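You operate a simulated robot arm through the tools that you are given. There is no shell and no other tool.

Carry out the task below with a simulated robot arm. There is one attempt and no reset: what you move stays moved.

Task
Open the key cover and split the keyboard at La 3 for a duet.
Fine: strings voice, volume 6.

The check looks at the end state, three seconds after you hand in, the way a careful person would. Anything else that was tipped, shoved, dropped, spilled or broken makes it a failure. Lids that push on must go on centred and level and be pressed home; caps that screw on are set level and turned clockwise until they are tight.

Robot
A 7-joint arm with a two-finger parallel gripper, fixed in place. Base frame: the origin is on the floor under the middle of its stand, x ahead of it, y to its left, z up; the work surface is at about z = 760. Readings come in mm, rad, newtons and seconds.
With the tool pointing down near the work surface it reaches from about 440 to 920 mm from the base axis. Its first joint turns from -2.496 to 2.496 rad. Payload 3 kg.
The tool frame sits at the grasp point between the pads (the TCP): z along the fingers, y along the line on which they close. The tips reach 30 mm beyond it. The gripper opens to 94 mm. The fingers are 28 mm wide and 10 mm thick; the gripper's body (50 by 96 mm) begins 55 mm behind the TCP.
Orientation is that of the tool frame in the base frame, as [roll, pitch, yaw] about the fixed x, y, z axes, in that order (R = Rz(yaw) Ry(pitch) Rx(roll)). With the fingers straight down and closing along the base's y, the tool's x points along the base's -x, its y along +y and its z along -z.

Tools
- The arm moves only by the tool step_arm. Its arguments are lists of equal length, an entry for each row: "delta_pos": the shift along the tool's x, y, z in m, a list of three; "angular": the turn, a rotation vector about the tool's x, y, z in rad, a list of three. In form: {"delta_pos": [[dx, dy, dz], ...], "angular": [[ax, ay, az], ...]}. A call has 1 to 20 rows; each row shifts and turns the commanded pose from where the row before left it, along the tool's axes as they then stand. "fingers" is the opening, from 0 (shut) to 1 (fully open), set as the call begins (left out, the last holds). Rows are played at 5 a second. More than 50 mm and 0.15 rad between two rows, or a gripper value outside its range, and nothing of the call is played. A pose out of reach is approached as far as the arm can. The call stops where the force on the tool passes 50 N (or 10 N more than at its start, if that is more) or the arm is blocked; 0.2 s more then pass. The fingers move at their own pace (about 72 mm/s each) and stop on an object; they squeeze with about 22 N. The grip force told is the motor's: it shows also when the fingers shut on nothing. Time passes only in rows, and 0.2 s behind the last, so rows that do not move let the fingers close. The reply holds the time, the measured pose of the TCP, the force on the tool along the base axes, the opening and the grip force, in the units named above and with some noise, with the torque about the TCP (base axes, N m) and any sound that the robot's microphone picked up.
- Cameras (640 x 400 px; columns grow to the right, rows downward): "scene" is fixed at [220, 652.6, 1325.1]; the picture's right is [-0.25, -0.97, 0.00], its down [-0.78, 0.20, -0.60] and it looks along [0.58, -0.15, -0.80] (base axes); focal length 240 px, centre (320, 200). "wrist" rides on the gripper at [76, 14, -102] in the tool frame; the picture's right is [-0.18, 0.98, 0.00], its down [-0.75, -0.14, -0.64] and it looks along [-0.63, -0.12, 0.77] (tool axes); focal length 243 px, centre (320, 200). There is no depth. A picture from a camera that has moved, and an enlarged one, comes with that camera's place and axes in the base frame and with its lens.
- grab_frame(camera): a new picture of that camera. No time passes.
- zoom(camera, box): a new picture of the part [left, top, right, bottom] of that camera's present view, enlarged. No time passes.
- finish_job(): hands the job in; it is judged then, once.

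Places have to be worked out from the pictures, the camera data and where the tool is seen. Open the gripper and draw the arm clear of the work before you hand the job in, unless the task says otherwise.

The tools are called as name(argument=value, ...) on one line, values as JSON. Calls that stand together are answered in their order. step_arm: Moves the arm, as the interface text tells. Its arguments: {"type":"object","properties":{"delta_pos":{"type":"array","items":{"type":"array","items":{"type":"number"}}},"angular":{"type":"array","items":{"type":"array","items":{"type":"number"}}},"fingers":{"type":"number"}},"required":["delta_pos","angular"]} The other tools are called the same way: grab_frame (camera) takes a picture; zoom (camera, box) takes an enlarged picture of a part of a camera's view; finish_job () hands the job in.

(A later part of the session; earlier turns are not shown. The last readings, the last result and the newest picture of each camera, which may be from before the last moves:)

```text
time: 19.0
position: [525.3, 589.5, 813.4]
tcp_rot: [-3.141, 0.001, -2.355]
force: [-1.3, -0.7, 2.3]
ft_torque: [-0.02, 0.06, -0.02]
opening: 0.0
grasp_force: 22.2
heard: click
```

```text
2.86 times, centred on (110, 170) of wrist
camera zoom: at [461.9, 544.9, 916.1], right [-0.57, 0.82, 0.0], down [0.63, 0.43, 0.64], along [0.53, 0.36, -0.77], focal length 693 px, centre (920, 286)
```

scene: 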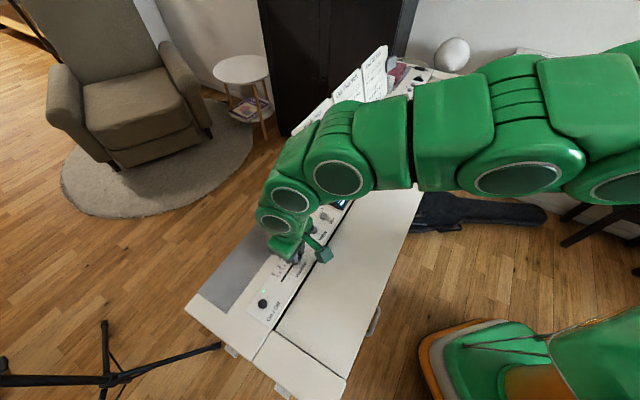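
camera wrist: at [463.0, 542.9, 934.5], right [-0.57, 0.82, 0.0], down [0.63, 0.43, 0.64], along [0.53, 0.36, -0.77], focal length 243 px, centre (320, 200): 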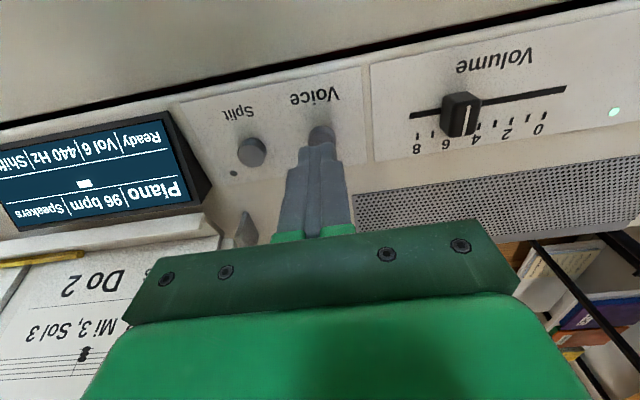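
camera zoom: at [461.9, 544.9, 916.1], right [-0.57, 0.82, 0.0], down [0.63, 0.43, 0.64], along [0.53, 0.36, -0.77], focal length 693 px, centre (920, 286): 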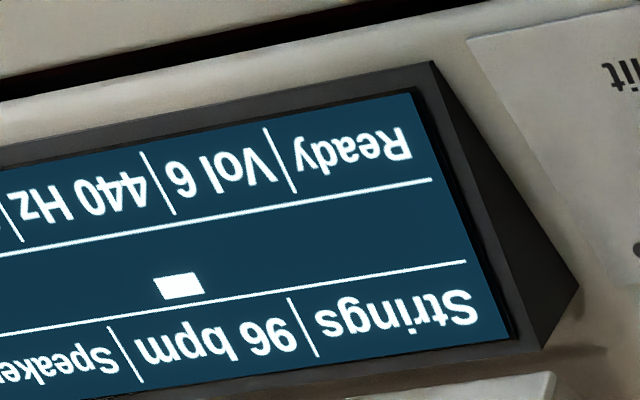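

The voice now reads "Strings". I'll lift off, withdraw from the panel toward the player's side and travel over to the cover handle.

step_arm(delta_pos=[[0, 0, -0.0425], [0, 0, -0.0425], [0.0409, 0, 0], [0.0409, 0, 0], [0.0409, 0, 0], [0.0409, 0, 0], [0.0409, 0, 0], [0, -0.0376, 0], [0, -0.0376, 0], [0, -0.0376, 0], [0, -0.0376, 0], [0, -0.0376, 0], [0, -0.0376, 0], [0, -0.0376, 0], [0, -0.0376, 0], [0, -0.0376, 0], [0, -0.0376, 0]], angular=[[0, 0, 0], [0, 0, 0], [0, 0, 0], [0, 0, 0], [0, 0, 0], [0, 0, 0], [0, 0, 0], [0, 0, 0], [0, 0, 0], [0, 0, 0], [0, 0, 0], [0, 0, 0], [0, 0, 0], [0, 0, 0], [0, 0, 0], [0, 0, 0], [0, 0, 0]])

step_arm(delta_pos=[[0, 0, 0], [0, 0, 0], [0, 0, 0], [0, 0, 0], [0, 0, 0], [0, 0, 0], [0, 0, 0], [0, 0, 0], [0, 0, 0], [0, 0, 0], [0, 0, 0], [0, 0, 0]], angular=[[0, 0, 0.1428], [0, 0, 0.1428], [0, 0, 0.1428], [0, 0, 0.1428], [0, 0, 0.1428], [0, 0, 0.1428], [0, 0, 0.1428], [0, 0, 0.1428], [0, 0, 0.1428], [0, 0, 0.1428], [0, 0, 0.1428], [0, 0, 0]], fingers=0.45)

grab_frame(camera="wrist")

grab_frame(camera="scene")

```text
time: 22.6
position: [650.0, 177.0, 897.8]
tcp_rot: [3.14, -0.002, -2.357]
force: [0.2, 0.5, -0.6]
ft_torque: [0.0, 0.0, 0.01]
opening: 0.1
grasp_force: 22.2
```

```text
time: 25.2
position: [646.7, 179.8, 897.7]
tcp_rot: [3.141, 0.0, 2.355]
force: [1.1, -0.1, -0.5]
ft_torque: [0.0, 0.03, -0.06]
opening: 42.2
grasp_force: 0.2
```

```text
taken
camera wrist: at [603.7, 242.4, 1001.1], right [0.83, 0.56, 0.0], down [0.43, -0.63, 0.64], along [0.36, -0.53, -0.77], focal length 243 px, centre (320, 200)
```

wrist: 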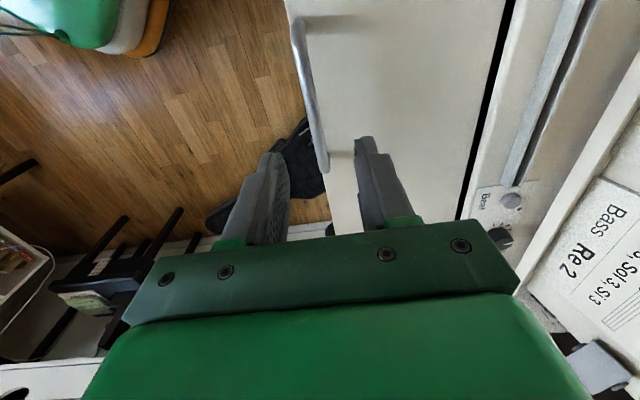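

```text
taken
```

scene: 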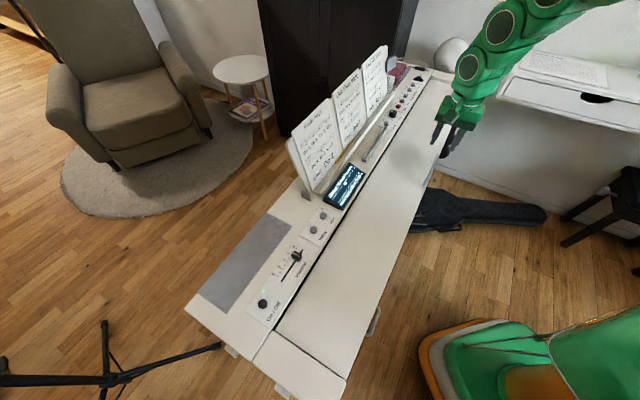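

The tool is rotated and above the handle area. I'll zoom in to find the bar's exact position relative to the fingers.

zoom(camera="wrist", box=[220, 0, 460, 240])

zoom(camera="scene", box=[390, 80, 490, 210])

```text
1.67 times, centred on (340, 120) of wrist
camera zoom: at [603.7, 242.4, 1001.1], right [0.83, 0.56, 0.0], down [0.43, -0.63, 0.64], along [0.36, -0.53, -0.77], focal length 404 px, centre (287, 333)
```

zoom: 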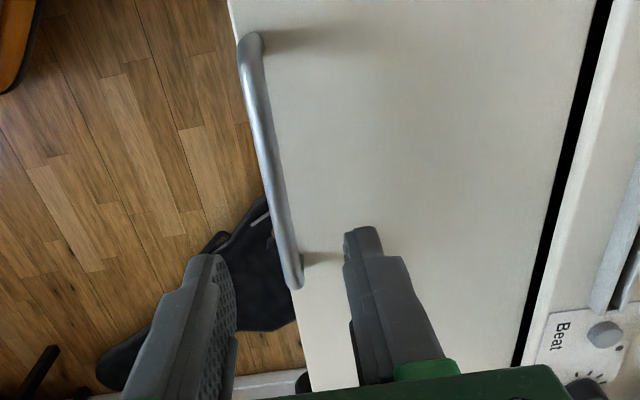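

```text
3.08 times, centred on (440, 145) of scene
camera zoom: at [220.0, 652.6, 1325.1], right [-0.25, -0.97, 0.0], down [-0.78, 0.2, -0.6], along [0.58, -0.15, -0.8], focal length 738 px, centre (-49, 369)
```

zoom: 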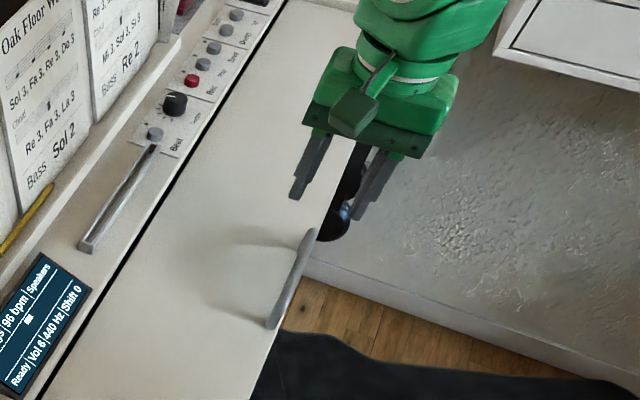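

The bar runs along l≈270–390 at n≈579, z≈782; the TCP is ~5 mm too far back. I'll correct that and descend with the fingers straddling the bar.

step_arm(delta_pos=[[0, -0.005, 0.02], [0, 0, 0.03], [0, 0, 0.02], [0, 0, 0.012], [0, 0, 0.01]], angular=[[0, 0, 0], [0, 0, 0], [0, 0, 0], [0, 0, 0], [0, 0, 0]])

zoom(camera="wrist", box=[200, 40, 440, 240])

zoom(camera="scene", box=[390, 100, 490, 210])

```text
time: 26.4
position: [645.1, 175.5, 805.9]
tcp_rot: [-3.142, -0.001, 2.356]
force: [0.8, -0.4, 1.3]
ft_torque: [0.0, -0.02, -0.01]
opening: 42.0
grasp_force: 0.2
```

```text
2.00 times, centred on (320, 140) of wrist
camera zoom: at [601.8, 238.5, 908.9], right [0.82, 0.57, 0.0], down [0.43, -0.63, 0.64], along [0.36, -0.53, -0.77], focal length 485 px, centre (320, 320)
```

zoom: 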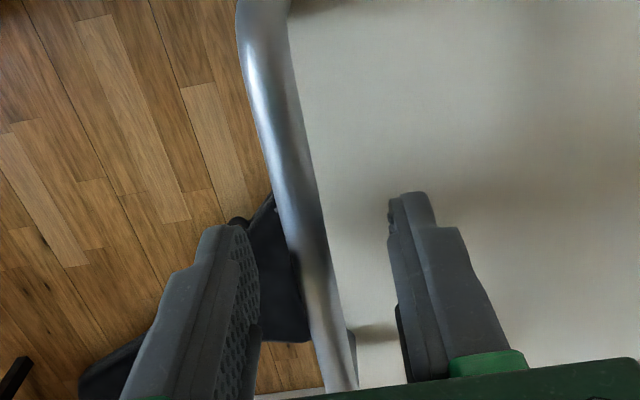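

```text
3.64 times, centred on (440, 155) of scene
camera zoom: at [220.0, 652.6, 1325.1], right [-0.25, -0.97, 0.0], down [-0.78, 0.2, -0.6], along [0.58, -0.15, -0.8], focal length 872 px, centre (-116, 364)
```

zoom: 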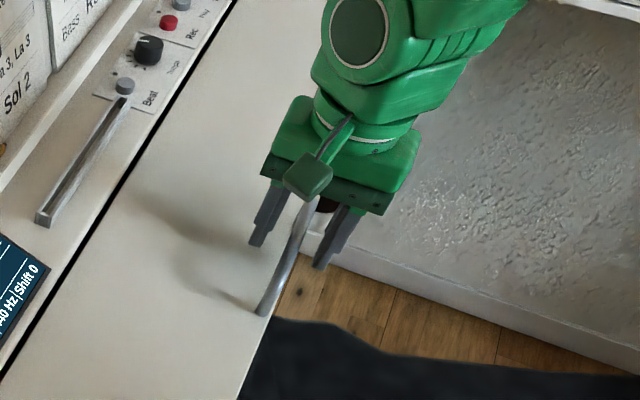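

The bar lies between the fingers, slightly toward the player's side. I'll shift 4 mm that way, drop 5 mm more, and close on the bar.

step_arm(delta_pos=[[0, -0.004, 0.002], [0, 0, 0.003], [0, 0, 0]], angular=[[0, 0, 0], [0, 0, 0], [0, 0, 0]])

step_arm(delta_pos=[[0, 0, 0], [0, 0, 0], [0, 0, 0], [0, 0, 0], [0, 0, 0]], angular=[[0, 0, 0], [0, 0, 0], [0, 0, 0], [0, 0, 0], [0, 0, 0]], fingers=0.0)

zoom(camera="wrist", box=[200, 40, 440, 240])

zoom(camera="scene", box=[390, 100, 490, 210])

```text
time: 27.2
position: [641.3, 172.8, 799.8]
tcp_rot: [-3.14, 0.001, 2.357]
force: [-0.5, 0.0, 0.2]
ft_torque: [-0.02, -0.04, 0.03]
opening: 42.1
grasp_force: 0.0
```

```text
time: 28.1
position: [644.5, 174.4, 802.1]
tcp_rot: [3.135, 0.003, 2.358]
force: [1.7, 2.0, -7.0]
ft_torque: [0.19, 0.14, -0.06]
opening: 10.6
grasp_force: 45.0
stopped in row 4: the force on the tool passed its limit at 52 N (the readings are from after the stop); the commanded pose is now the measured one
```

```text
2.00 times, centred on (320, 140) of wrist
camera zoom: at [600.1, 237.3, 905.8], right [0.82, 0.57, 0.01], down [0.43, -0.63, 0.64], along [0.37, -0.53, -0.77], focal length 485 px, centre (320, 320)
```

zoom: 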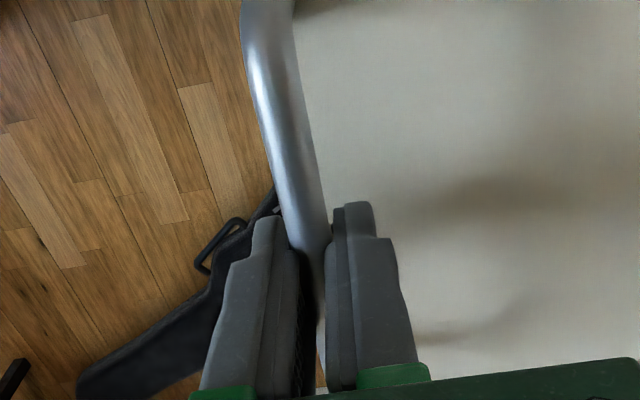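

```text
3.64 times, centred on (440, 155) of scene
camera zoom: at [220.0, 652.6, 1325.1], right [-0.25, -0.97, 0.0], down [-0.78, 0.2, -0.6], along [0.58, -0.15, -0.8], focal length 872 px, centre (-116, 364)
```

zoom: 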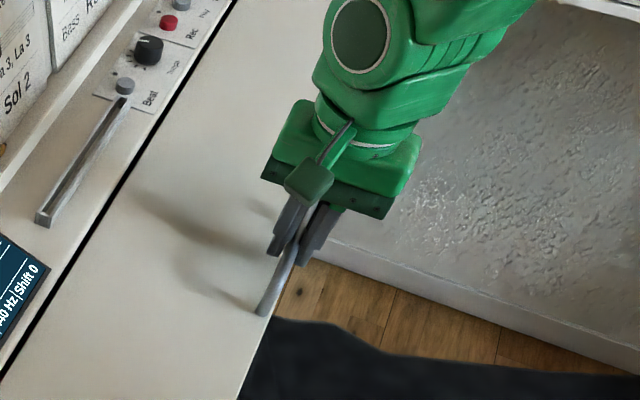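

The bar is gripped (10.6 mm), with the tool re-zeroed at n≈579. Now a gentle test: push 4 mm toward the back to see if the cover slides.

step_arm(delta_pos=[[0, 0.002, 0], [0, 0.002, 0], [0, 0, 0]], angular=[[0, 0, 0], [0, 0, 0], [0, 0, 0]], fingers=0.0)

```text
time: 28.9
position: [647.1, 177.4, 801.7]
tcp_rot: [3.137, 0.003, 2.359]
force: [-6.4, 2.6, -20.4]
ft_torque: [-0.03, -0.02, -0.06]
opening: 10.5
grasp_force: 44.1
```

The handle moved the full 4 mm with only ~7 N horizontal resistance, so the cover seems to slide. I'll check the pictures before going further.

grab_frame(camera="scene")

grab_frame(camera="wrist")

zoom(camera="scene", box=[240, 280, 400, 400])

```text
taken
```

scene: 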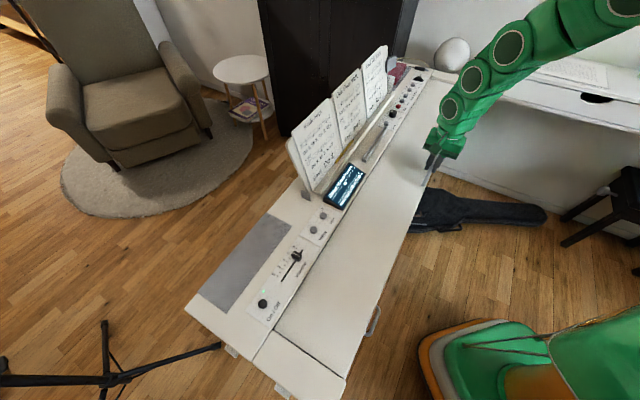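

```text
taken
camera wrist: at [602.9, 240.1, 905.9], right [0.82, 0.57, 0.01], down [0.43, -0.63, 0.64], along [0.37, -0.53, -0.77], focal length 243 px, centre (320, 200)
```

wrist: 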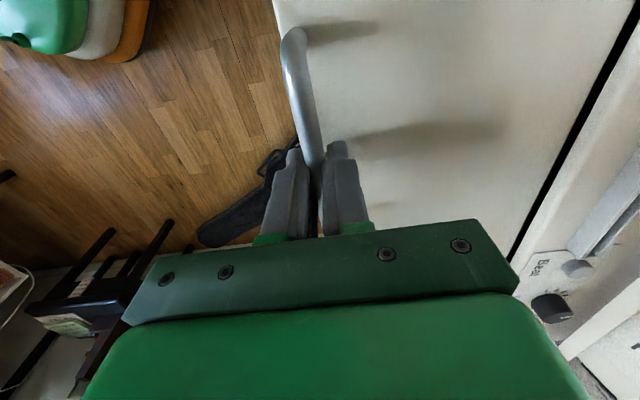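

```text
3.33 times, centred on (320, 340) of scene
camera zoom: at [220.0, 652.6, 1325.1], right [-0.25, -0.97, 0.0], down [-0.78, 0.2, -0.6], along [0.58, -0.15, -0.8], focal length 799 px, centre (320, -267)
```

zoom: 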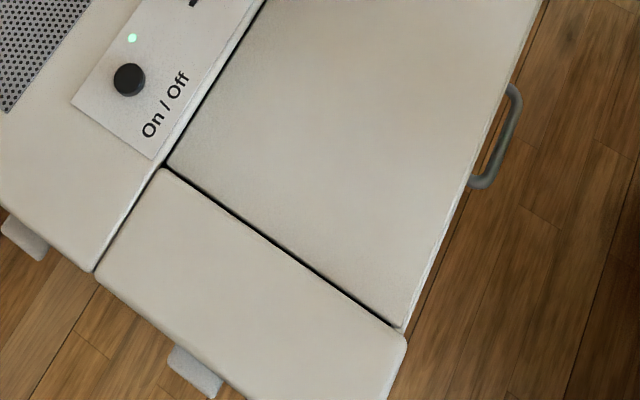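

The black gap has narrowed at the bass end in the scene view. I'll compare the gap along the length and the front edge more closely.

zoom(camera="scene", box=[270, 180, 370, 320])

zoom(camera="scene", box=[350, 60, 460, 190])

zoom(camera="wrist", box=[480, 0, 640, 280])

```text
2.86 times, centred on (320, 250) of scene
camera zoom: at [220.0, 652.6, 1325.1], right [-0.25, -0.97, 0.0], down [-0.78, 0.2, -0.6], along [0.58, -0.15, -0.8], focal length 685 px, centre (320, 57)
```

zoom: 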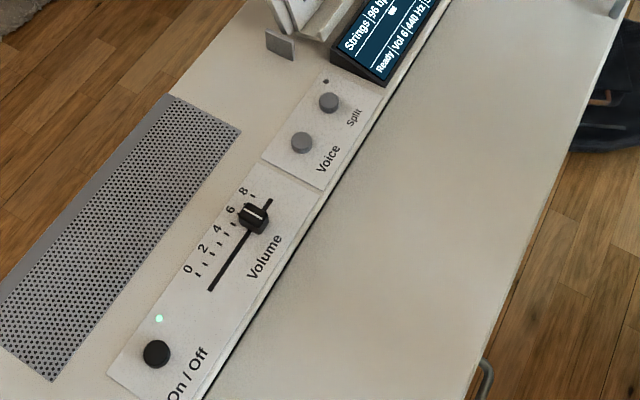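

```text
3.08 times, centred on (405, 125) of scene
camera zoom: at [220.0, 652.6, 1325.1], right [-0.25, -0.97, 0.0], down [-0.78, 0.2, -0.6], along [0.58, -0.15, -0.8], focal length 738 px, centre (58, 431)
```

zoom: 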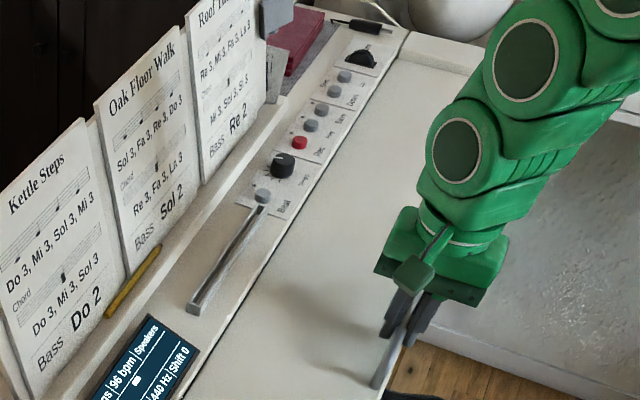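

```text
1.43 times, centred on (560, 140) of wrist
camera zoom: at [602.9, 240.1, 905.9], right [0.82, 0.57, 0.01], down [0.43, -0.63, 0.64], along [0.37, -0.53, -0.77], focal length 347 px, centre (-23, 286)
```

zoom: 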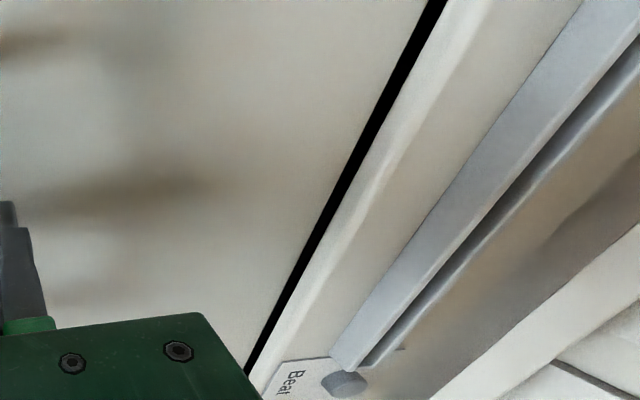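

The gap seen from above closed evenly along its length while the slot is still visible from the front, so the cover slides back under the panel. I'll release, lift, come down with closed fingers in front of the bar, and push it from there so nothing can catch the panel edge.

step_arm(delta_pos=[[0, 0, 0], [0, 0, 0], [0, 0, -0.025], [0, 0, -0.025], [0, -0.021, 0]], angular=[[0, 0, 0], [0, 0, 0], [0, 0, 0], [0, 0, 0], [0, 0, 0]], fingers=0.45)

step_arm(delta_pos=[[0, 0, 0], [0, 0, 0], [0, 0, 0], [0, 0, 0]], angular=[[0, 0, 0], [0, 0, 0], [0, 0, 0], [0, 0, 0]], fingers=0.0)

grab_frame(camera="wrist")

zoom(camera="scene", box=[390, 90, 490, 210])

```text
time: 30.1
position: [631.8, 161.8, 852.5]
tcp_rot: [3.136, 0.001, 2.354]
force: [0.3, 0.0, 0.5]
ft_torque: [0.0, 0.02, 0.01]
opening: 42.3
grasp_force: 0.1
```

```text
time: 31.1
position: [631.9, 162.2, 853.8]
tcp_rot: [3.135, 0.002, 2.358]
force: [-0.6, -0.2, -0.8]
ft_torque: [-0.01, 0.0, 0.0]
opening: 0.1
grasp_force: 21.8
```

```text
taken
camera wrist: at [587.7, 224.4, 956.1], right [0.82, 0.57, 0.01], down [0.43, -0.63, 0.64], along [0.37, -0.53, -0.77], focal length 243 px, centre (320, 200)
```

wrist: 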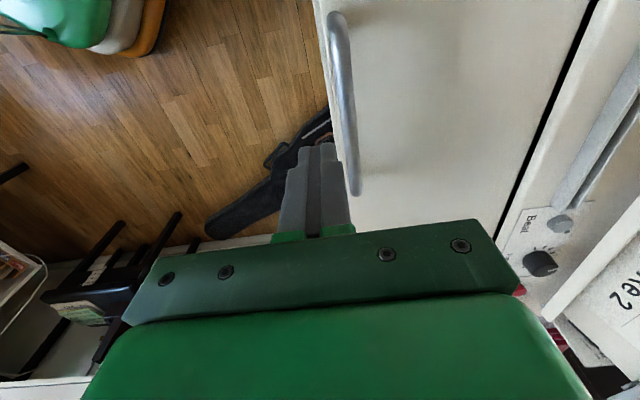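

```text
3.33 times, centred on (440, 150) of scene
camera zoom: at [220.0, 652.6, 1325.1], right [-0.25, -0.97, 0.0], down [-0.78, 0.2, -0.6], along [0.58, -0.15, -0.8], focal length 799 px, centre (-80, 367)
```

zoom: 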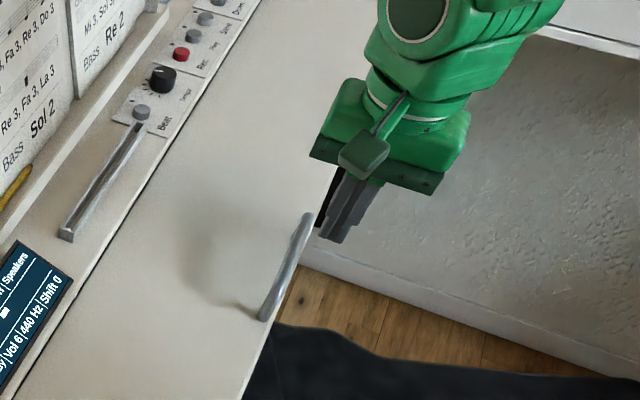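

I'll zoom to check what's beneath the fingertips before lowering.

zoom(camera="wrist", box=[270, 0, 410, 220])

zoom(camera="scene", box=[415, 130, 465, 200])

```text
1.82 times, centred on (340, 110) of wrist
camera zoom: at [587.7, 224.4, 956.1], right [0.82, 0.57, 0.01], down [0.43, -0.63, 0.64], along [0.37, -0.53, -0.77], focal length 441 px, centre (284, 364)
```

zoom: 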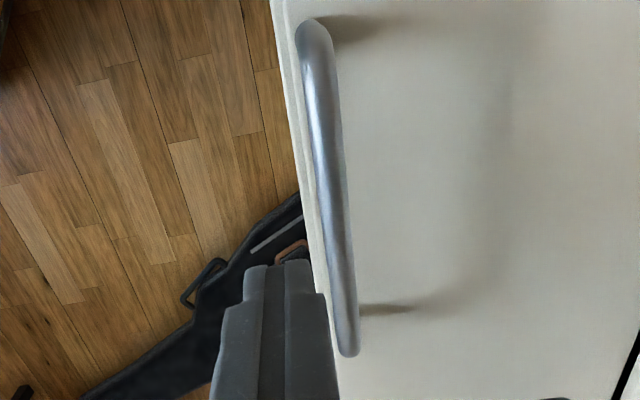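

```text
5.71 times, centred on (440, 165) of scene
camera zoom: at [220.0, 652.6, 1325.1], right [-0.25, -0.97, 0.0], down [-0.78, 0.2, -0.6], along [0.58, -0.15, -0.8], focal length 1370 px, centre (-366, 400)
```

zoom: 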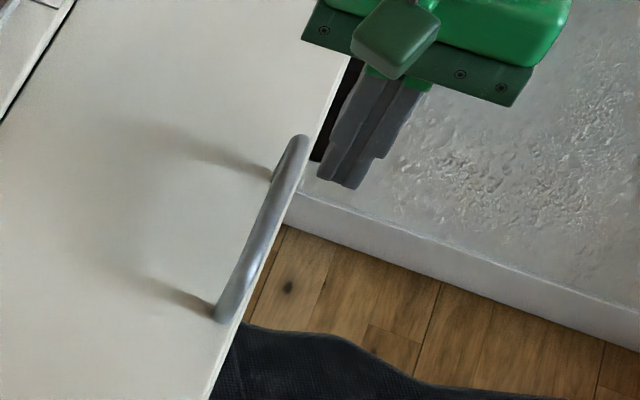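

Clear below; the bar is at n≈581 and the closed fingers' back face at n≈571.5. I'll lower to TCP z≈801 and begin pushing back gently.

step_arm(delta_pos=[[0, 0, 0.02], [0, 0, 0.02], [0, 0, 0.012]], angular=[[0, 0, 0], [0, 0, 0], [0, 0, 0]])

step_arm(delta_pos=[[0, 0.005, 0], [0, 0.005, 0], [0, 0.005, 0], [0, 0.005, 0]], angular=[[0, 0, 0], [0, 0, 0], [0, 0, 0], [0, 0, 0]])

grab_frame(camera="wrist")

grab_frame(camera="scene")

```text
time: 31.9
position: [633.4, 162.6, 799.7]
tcp_rot: [3.134, 0.002, 2.356]
force: [-0.4, -0.2, -0.2]
ft_torque: [0.0, 0.0, 0.03]
opening: 0.0
grasp_force: 22.0
```

```text
time: 32.9
position: [646.7, 177.3, 800.4]
tcp_rot: [3.133, 0.004, 2.36]
force: [2.6, -3.5, 8.0]
ft_torque: [0.16, 0.01, -0.03]
opening: 0.0
grasp_force: 22.2
```

```text
taken
camera wrist: at [602.2, 240.0, 904.0], right [0.82, 0.57, 0.01], down [0.43, -0.63, 0.64], along [0.37, -0.53, -0.77], focal length 243 px, centre (320, 200)
```

wrist: 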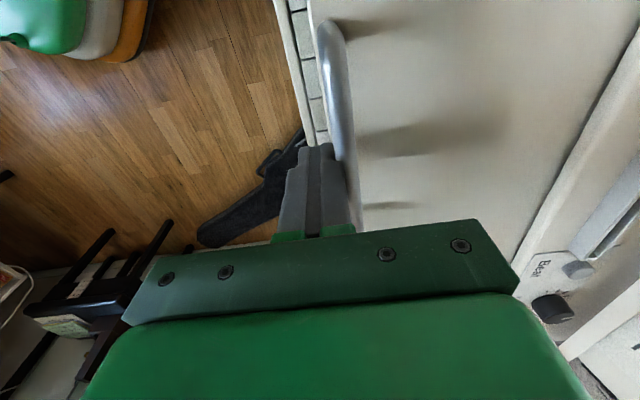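

```text
taken
```

scene: 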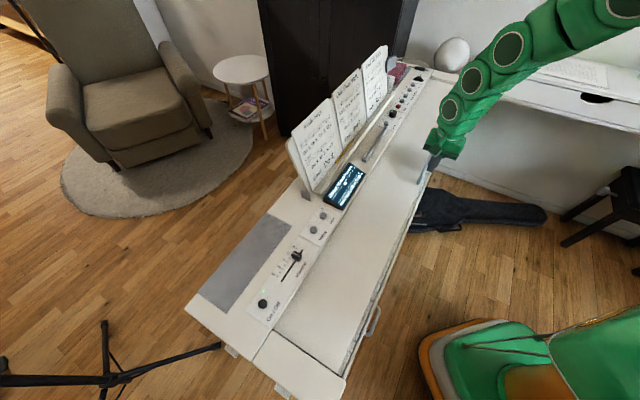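

The cover is sliding back and white keys are appearing at the front. I'll continue pushing in small steps and watch the force.

step_arm(delta_pos=[[0, 0.008, 0], [0, 0.008, 0], [0, 0.008, 0], [0, 0.008, 0], [0, 0.008, 0]], angular=[[0, 0, 0], [0, 0, 0], [0, 0, 0], [0, 0, 0], [0, 0, 0]])

grab_frame(camera="wrist")

grab_frame(camera="scene")

```text
time: 34.1
position: [674.1, 204.0, 798.8]
tcp_rot: [3.138, 0.001, 2.356]
force: [-0.7, -1.5, -1.0]
ft_torque: [-0.01, 0.03, 0.01]
opening: 0.0
grasp_force: 22.1
```

```text
taken
camera wrist: at [630.6, 266.2, 902.1], right [0.82, 0.57, 0.0], down [0.43, -0.63, 0.64], along [0.37, -0.53, -0.77], focal length 243 px, centre (320, 200)
```

wrist: 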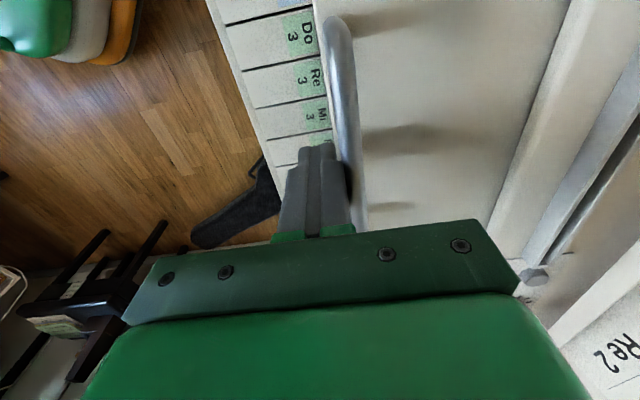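

```text
taken
```

scene: 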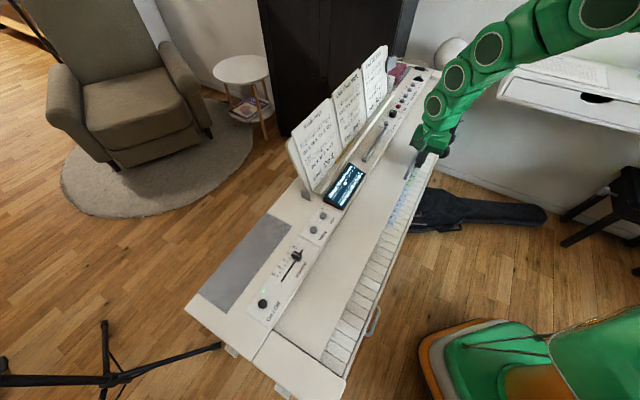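

The keys carry note stickers ("Do 3", "Re 3", "Mi 3"…), which will make La 3 unambiguous. Continuing to push the cover back.

step_arm(delta_pos=[[0, 0.008, 0], [0, 0.008, 0], [0, 0.008, 0], [0, 0.008, 0], [0, 0.008, 0]], angular=[[0, 0, 0], [0, 0, 0], [0, 0, 0], [0, 0, 0], [0, 0, 0]])

grab_frame(camera="wrist")

grab_frame(camera="scene")

```text
time: 35.3
position: [703.9, 232.8, 799.9]
tcp_rot: [3.131, 0.002, 2.356]
force: [4.8, -4.8, 11.2]
ft_torque: [0.2, -0.02, -0.11]
opening: 0.0
grasp_force: 22.0
```

```text
taken
camera wrist: at [659.2, 295.3, 904.3], right [0.83, 0.56, 0.01], down [0.43, -0.64, 0.64], along [0.37, -0.53, -0.77], focal length 243 px, centre (320, 200)
```

wrist: 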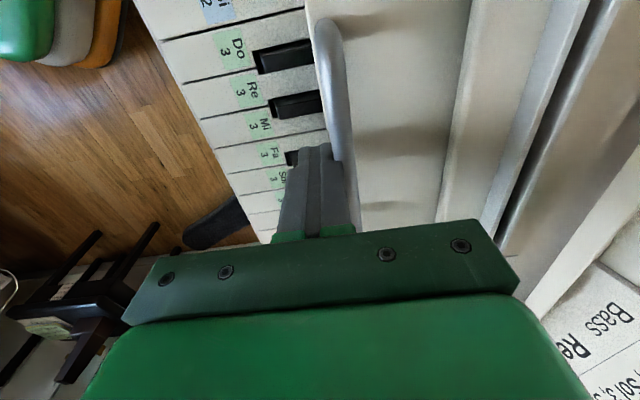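

```text
taken
```

scene: 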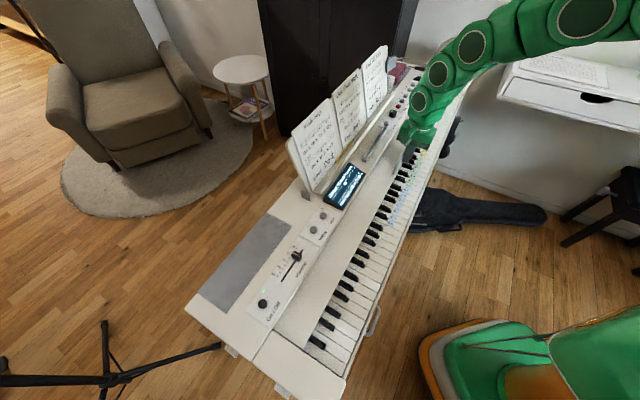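

The cover is well on its way; forces are modest. I'll raise 2 mm for clearance and continue pushing toward the stop.

step_arm(delta_pos=[[0, 0.003, -0.002], [0, 0.006, 0], [0, 0.006, 0], [0, 0.006, 0], [0, 0.006, 0], [0, 0.006, 0]], angular=[[0, 0, 0], [0, 0, 0], [0, 0, 0], [0, 0, 0], [0, 0, 0], [0, 0, 0]])

grab_frame(camera="wrist")

grab_frame(camera="scene")

```text
time: 36.7
position: [726.0, 255.7, 802.0]
tcp_rot: [3.134, 0.002, 2.358]
force: [-1.2, -1.2, 2.5]
ft_torque: [-0.05, -0.04, -0.03]
opening: 0.0
grasp_force: 22.2
```

```text
taken
camera wrist: at [681.8, 319.2, 906.0], right [0.82, 0.57, 0.01], down [0.43, -0.63, 0.64], along [0.37, -0.53, -0.77], focal length 243 px, centre (320, 200)
```

wrist: 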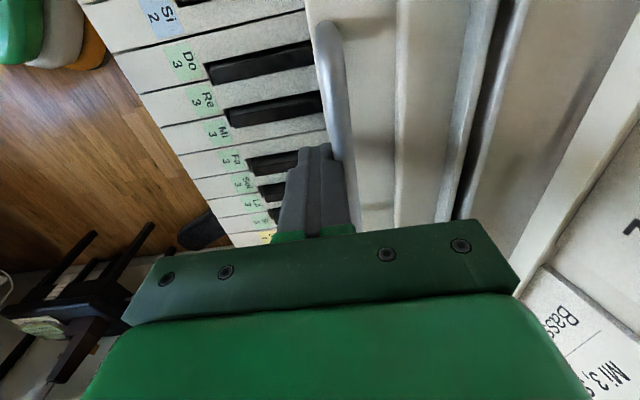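

```text
taken
```

scene: 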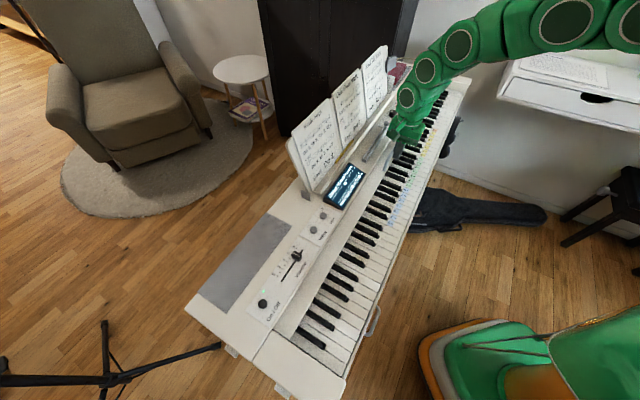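

Still moving freely; the handle is about 30 mm short of the panel edge. I'll continue until it meets its stop.

step_arm(delta_pos=[[0, 0.005, 0], [0, 0.005, 0], [0, 0.005, 0], [0, 0.004, 0], [0, 0.003, 0]], angular=[[0, 0, 0], [0, 0, 0], [0, 0, 0], [0, 0, 0], [0, 0, 0]])

grab_frame(camera="wrist")

zoom(camera="scene", box=[340, 80, 480, 220])

```text
time: 37.9
position: [740.5, 272.1, 803.4]
tcp_rot: [3.135, 0.002, 2.357]
force: [-2.2, -1.9, -0.2]
ft_torque: [0.0, 0.03, -0.04]
opening: 0.1
grasp_force: 21.9
```

```text
taken
camera wrist: at [697.3, 334.6, 906.0], right [0.82, 0.57, 0.01], down [0.43, -0.63, 0.64], along [0.37, -0.53, -0.77], focal length 243 px, centre (320, 200)
```

wrist: 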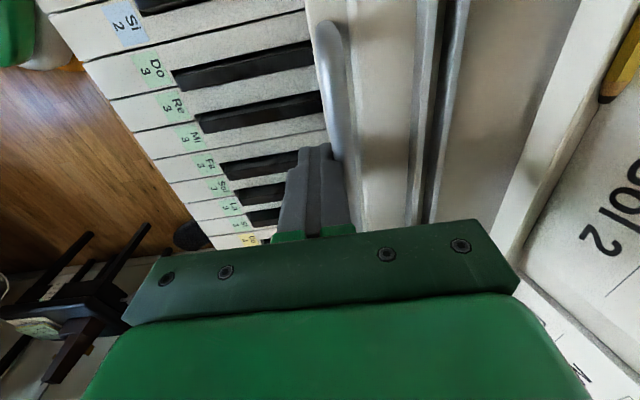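

```text
2.86 times, centred on (410, 150) of scene
camera zoom: at [220.0, 652.6, 1325.1], right [-0.25, -0.97, 0.0], down [-0.78, 0.2, -0.6], along [0.58, -0.15, -0.8], focal length 685 px, centre (63, 343)
```

zoom: 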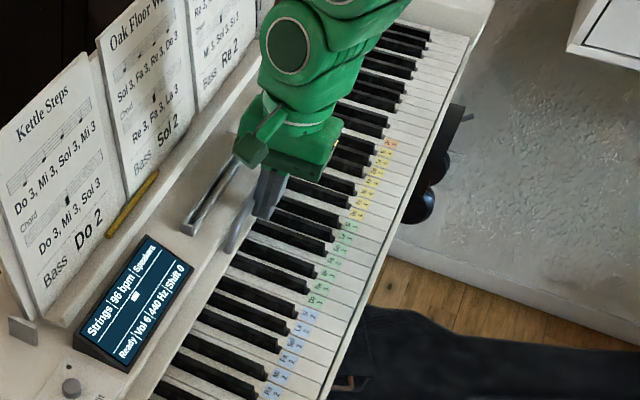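

Keys are almost wholly uncovered; still no stop felt. I'll push a bit further in small steps.

step_arm(delta_pos=[[0, 0.003, 0], [0, 0.003, 0], [0, 0.002, 0], [0, 0, 0]], angular=[[0, 0, 0], [0, 0, 0], [0, 0, 0], [0, 0, 0]])

grab_frame(camera="wrist")

```text
time: 38.8
position: [743.1, 273.6, 802.3]
tcp_rot: [-3.137, -0.001, 2.355]
force: [-7.6, -4.6, 6.6]
ft_torque: [0.0, 0.04, 0.07]
opening: 0.1
grasp_force: 21.9
stopped in row 4: the force on the tool passed its limit at 58 N (the readings are from after the stop); the commanded pose is now the measured one
```

```text
taken
camera wrist: at [701.1, 338.0, 905.7], right [0.83, 0.56, 0.0], down [0.43, -0.63, 0.64], along [0.36, -0.53, -0.77], focal length 243 px, centre (320, 200)
```

wrist: 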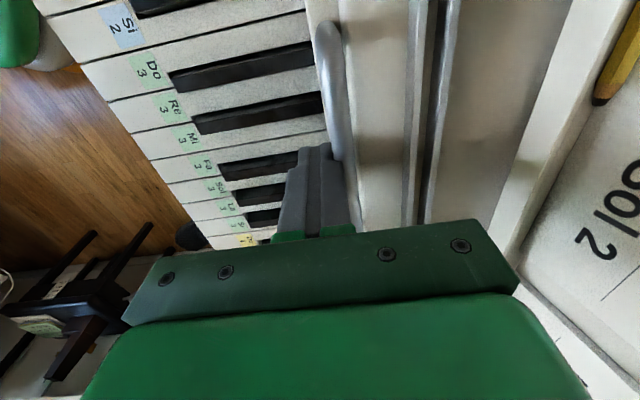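

The cover hit its stop (force limit tripped at n≈719), so it's fully open. I'll back off the handle, lift clear, and turn back to view the panel and key stickers.

step_arm(delta_pos=[[0, -0.006, 0], [0, -0.008, 0], [0, 0, -0.04], [0, 0, -0.04], [0, -0.03, -0.03]], angular=[[0, 0, 0], [0, 0, 0], [0, 0, 0], [0, 0, 0], [0, 0, 0]])

step_arm(delta_pos=[[0, 0, 0], [0, 0, 0], [0, 0, 0], [0, 0, 0], [0, 0, 0], [0, 0, 0], [0, 0, 0], [0, 0, 0], [0, 0, 0], [0, 0, 0], [0, 0, 0], [0, 0, 0]], angular=[[0, 0, -0.1428], [0, 0, -0.1428], [0, 0, -0.1428], [0, 0, -0.1428], [0, 0, -0.1428], [0, 0, -0.1428], [0, 0, -0.1428], [0, 0, -0.1428], [0, 0, -0.1428], [0, 0, -0.1428], [0, 0, -0.1428], [0, 0, 0]])

grab_frame(camera="wrist")

grab_frame(camera="scene")

```text
time: 40.0
position: [712.9, 245.9, 912.0]
tcp_rot: [-3.14, -0.001, 2.357]
force: [0.7, 0.0, -0.2]
ft_torque: [0.03, 0.01, -0.04]
opening: 0.0
grasp_force: 22.2
```

```text
time: 42.5
position: [713.1, 243.9, 911.1]
tcp_rot: [-3.141, -0.001, -2.357]
force: [-0.4, 0.0, -0.5]
ft_torque: [0.01, 0.0, -0.01]
opening: 0.0
grasp_force: 21.8
```

```text
taken
camera wrist: at [650.2, 200.3, 1015.6], right [-0.57, 0.82, 0.0], down [0.63, 0.43, 0.64], along [0.53, 0.36, -0.77], focal length 243 px, centre (320, 200)
```

wrist: 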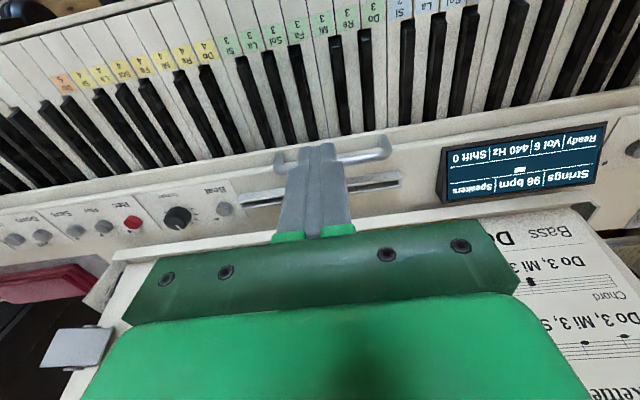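

```text
taken
```

scene: 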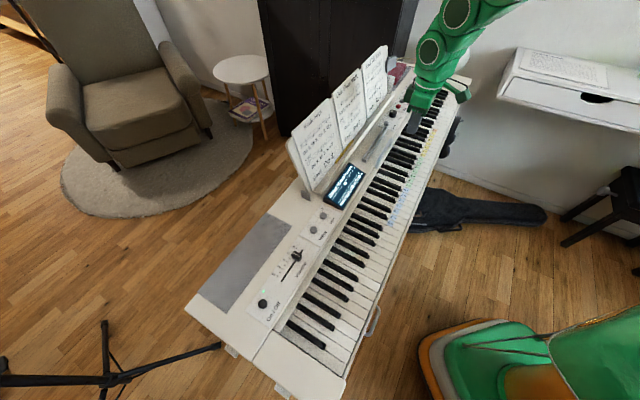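

The cover is fully back and all keys are exposed, with green stickers for octave 3. Zooming in to read La 3.

zoom(camera="wrist", box=[190, 0, 400, 120])

zoom(camera="scene", box=[370, 120, 440, 240])

zoom(camera="scene", box=[395, 145, 435, 205])

```text
3.05 times, centred on (295, 60) of wrist
camera zoom: at [650.2, 200.3, 1015.6], right [-0.57, 0.82, 0.0], down [0.63, 0.43, 0.64], along [0.53, 0.36, -0.77], focal length 739 px, centre (396, 627)
```

zoom: 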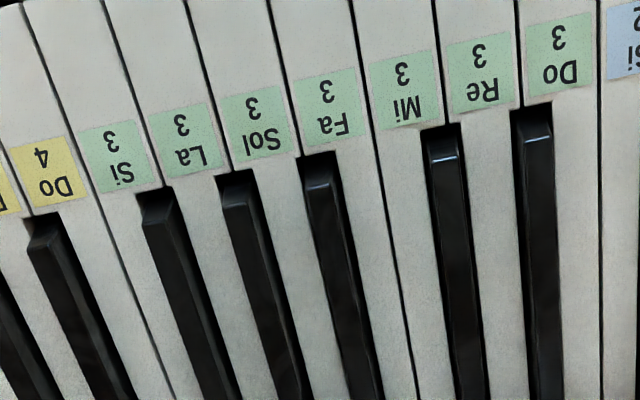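

```text
3.33 times, centred on (405, 180) of scene
camera zoom: at [220.0, 652.6, 1325.1], right [-0.25, -0.97, 0.0], down [-0.78, 0.2, -0.6], along [0.58, -0.15, -0.8], focal length 799 px, centre (37, 267)
```

zoom: 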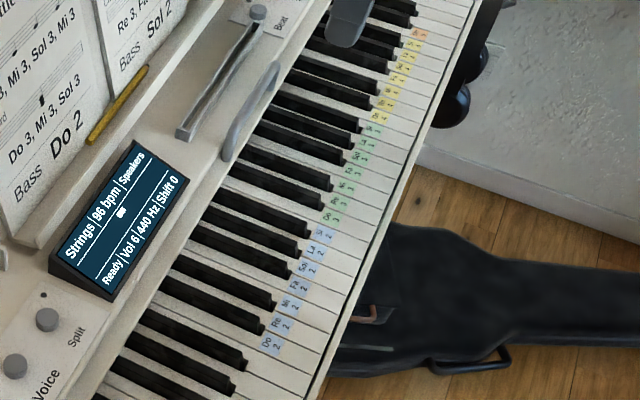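

```text
6.67 times, centred on (415, 175) of scene
camera zoom: at [220.0, 652.6, 1325.1], right [-0.25, -0.97, 0.0], down [-0.78, 0.2, -0.6], along [0.58, -0.15, -0.8], focal length 1598 px, centre (-313, 367)
```

zoom: 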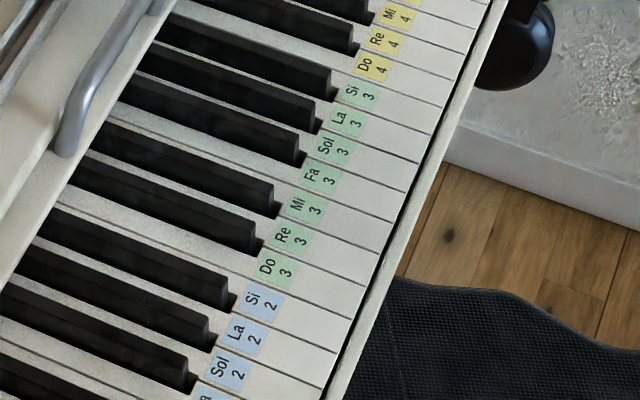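

La 3 is clearly identified (green sticker, second from the top of octave 3, l≈389). First I'll go to the Split button (l≈5, n≈788).

step_arm(delta_pos=[[0, 0.0409, 0], [0, 0.0409, 0], [0, 0.0409, 0], [0, 0.0409, 0], [0, 0.0409, 0], [0, 0.0409, 0], [0, 0.0409, 0], [0, 0.0405, 0], [-0.0371, 0, 0], [-0.0371, 0, 0], [-0.0371, 0, 0], [0, 0, 0.04], [0, 0, 0.04], [0, 0, 0]], angular=[[0, 0, 0], [0, 0, 0], [0, 0, 0], [0, 0, 0], [0, 0, 0], [0, 0, 0], [0, 0, 0], [0, 0, 0], [0, 0, 0], [0, 0, 0], [0, 0, 0], [0, 0, 0], [0, 0, 0], [0, 0, 0]])

grab_frame(camera="wrist")

zoom(camera="scene", box=[280, 180, 360, 240])

zoom(camera="wrist", box=[220, 60, 420, 240])

```text
time: 45.5
position: [562.7, 551.6, 830.5]
tcp_rot: [3.14, -0.003, -2.359]
force: [0.3, -0.1, 0.3]
ft_torque: [-0.05, -0.01, -0.02]
opening: 0.0
grasp_force: 21.6
```

```text
taken
camera wrist: at [498.7, 507.9, 934.0], right [-0.56, 0.83, 0.0], down [0.63, 0.43, 0.64], along [0.53, 0.36, -0.77], focal length 243 px, centre (320, 200)
```

wrist: 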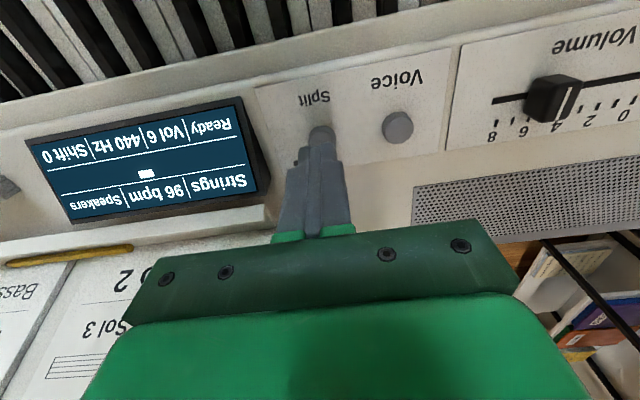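

```text
6.67 times, centred on (320, 210) of scene
camera zoom: at [220.0, 652.6, 1325.1], right [-0.25, -0.97, 0.0], down [-0.78, 0.2, -0.6], along [0.58, -0.15, -0.8], focal length 1598 px, centre (320, 133)
```

zoom: 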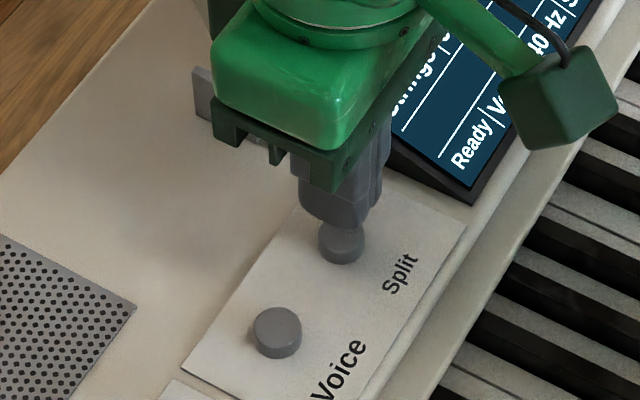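

```text
2.22 times, centred on (320, 150) of wrist
camera zoom: at [498.7, 507.9, 934.0], right [-0.56, 0.83, 0.0], down [0.63, 0.43, 0.64], along [0.53, 0.36, -0.77], focal length 539 px, centre (320, 311)
```

zoom: 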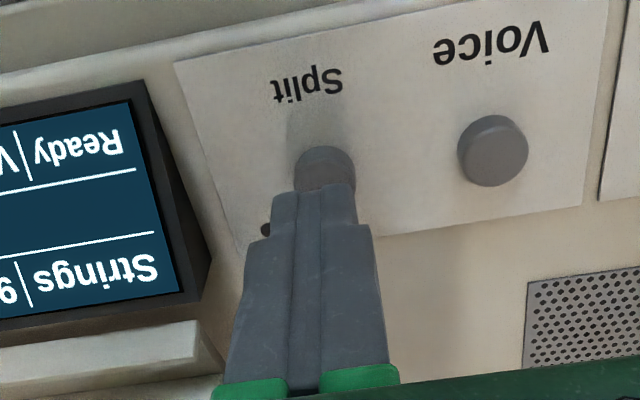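

Fingers are centred over Split, same geometry as with Voice. I'll press it with the same travel (to TCP z≈812) and read the display.

step_arm(delta_pos=[[0, 0, 0.008], [0, 0, 0.004], [0, 0, 0.003], [0, 0, 0.003]], angular=[[0, 0, 0], [0, 0, 0], [0, 0, 0], [0, 0, 0]])

grab_frame(camera="wrist")

zoom(camera="wrist", box=[0, 80, 270, 240])

```text
time: 46.5
position: [562.0, 552.4, 814.6]
tcp_rot: [-3.141, 0.0, -2.357]
force: [-1.0, 1.3, 1.2]
ft_torque: [0.05, -0.01, 0.02]
opening: 0.3
grasp_force: 21.8
```

```text
taken
camera wrist: at [498.3, 509.2, 917.3], right [-0.56, 0.83, 0.0], down [0.63, 0.43, 0.64], along [0.53, 0.36, -0.77], focal length 243 px, centre (320, 200)
```

wrist: 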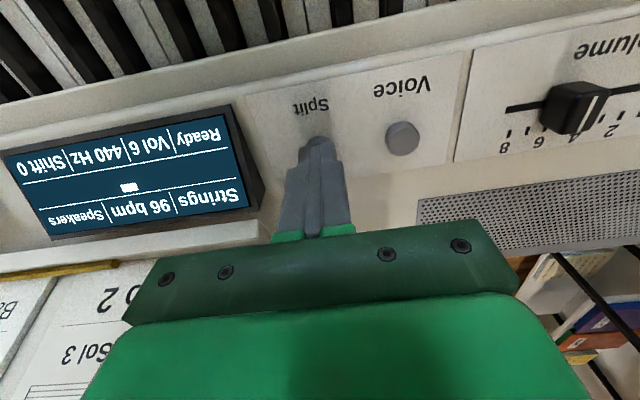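

```text
2.37 times, centred on (135, 160) of wrist
camera zoom: at [498.3, 509.2, 917.3], right [-0.56, 0.83, 0.0], down [0.63, 0.43, 0.64], along [0.53, 0.36, -0.77], focal length 575 px, centre (758, 295)
```

zoom: 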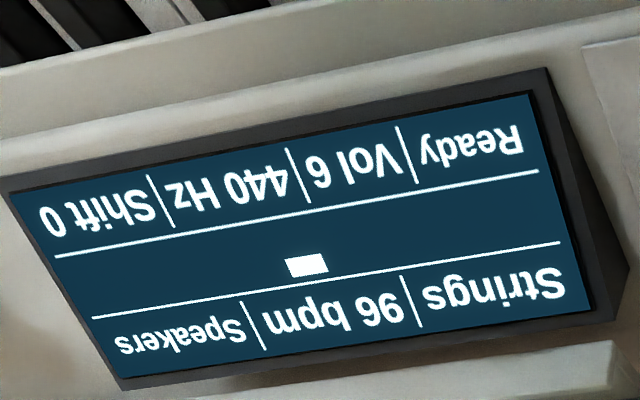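

Just touching the button now, no click yet. A further 2 mm.

step_arm(delta_pos=[[0, 0, 0.0015]], angular=[[0, 0, 0]])

zoom(camera="wrist", box=[0, 80, 270, 240])

```text
time: 47.0
position: [561.3, 553.4, 812.1]
tcp_rot: [3.141, -0.002, -2.356]
force: [-1.4, 0.6, 0.8]
ft_torque: [0.02, 0.02, 0.02]
opening: 0.0
grasp_force: 21.7
heard: click
```

```text
2.37 times, centred on (135, 160) of wrist
camera zoom: at [498.7, 509.2, 915.8], right [-0.56, 0.83, 0.0], down [0.63, 0.43, 0.64], along [0.53, 0.36, -0.77], focal length 575 px, centre (758, 295)
```

zoom: 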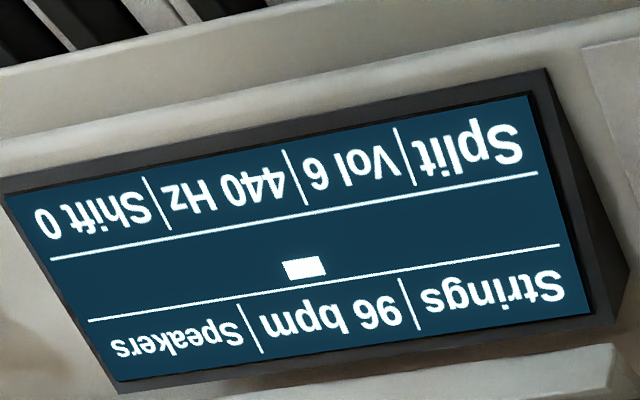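

A click, and the status changed from "Ready" to "Split". I'll release the button and look again at the display and LED.

step_arm(delta_pos=[[0, 0, -0.008], [0, 0, -0.03], [0, 0, -0.03]], angular=[[0, 0, 0], [0, 0, 0], [0, 0, 0]])

grab_frame(camera="wrist")

zoom(camera="wrist", box=[60, 70, 340, 240])

```text
time: 47.8
position: [560.7, 552.3, 880.3]
tcp_rot: [3.141, -0.005, -2.359]
force: [-0.1, 0.4, -0.1]
ft_torque: [-0.02, -0.03, 0.0]
opening: 0.4
grasp_force: 22.3
```

```text
taken
camera wrist: at [497.4, 508.6, 983.9], right [-0.56, 0.83, 0.0], down [0.63, 0.43, 0.64], along [0.53, 0.36, -0.77], focal length 243 px, centre (320, 200)
```

wrist: 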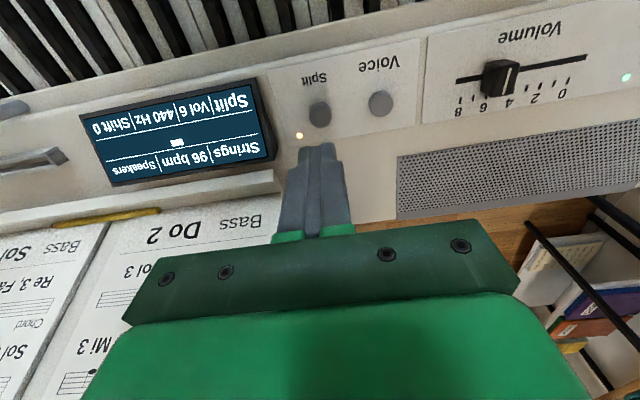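

```text
2.29 times, centred on (200, 155) of wrist
camera zoom: at [497.4, 508.6, 983.9], right [-0.56, 0.83, 0.0], down [0.63, 0.43, 0.64], along [0.53, 0.36, -0.77], focal length 555 px, centre (594, 303)
```

zoom: 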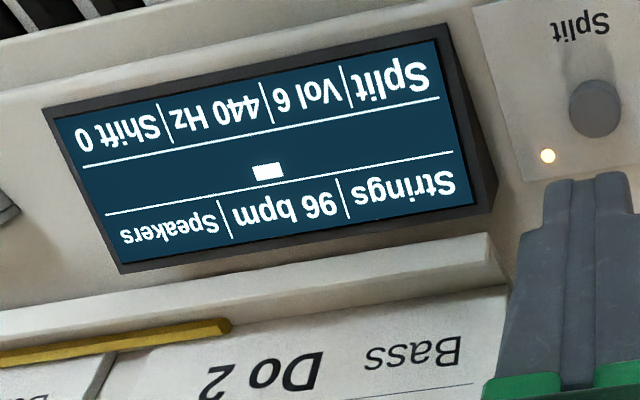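

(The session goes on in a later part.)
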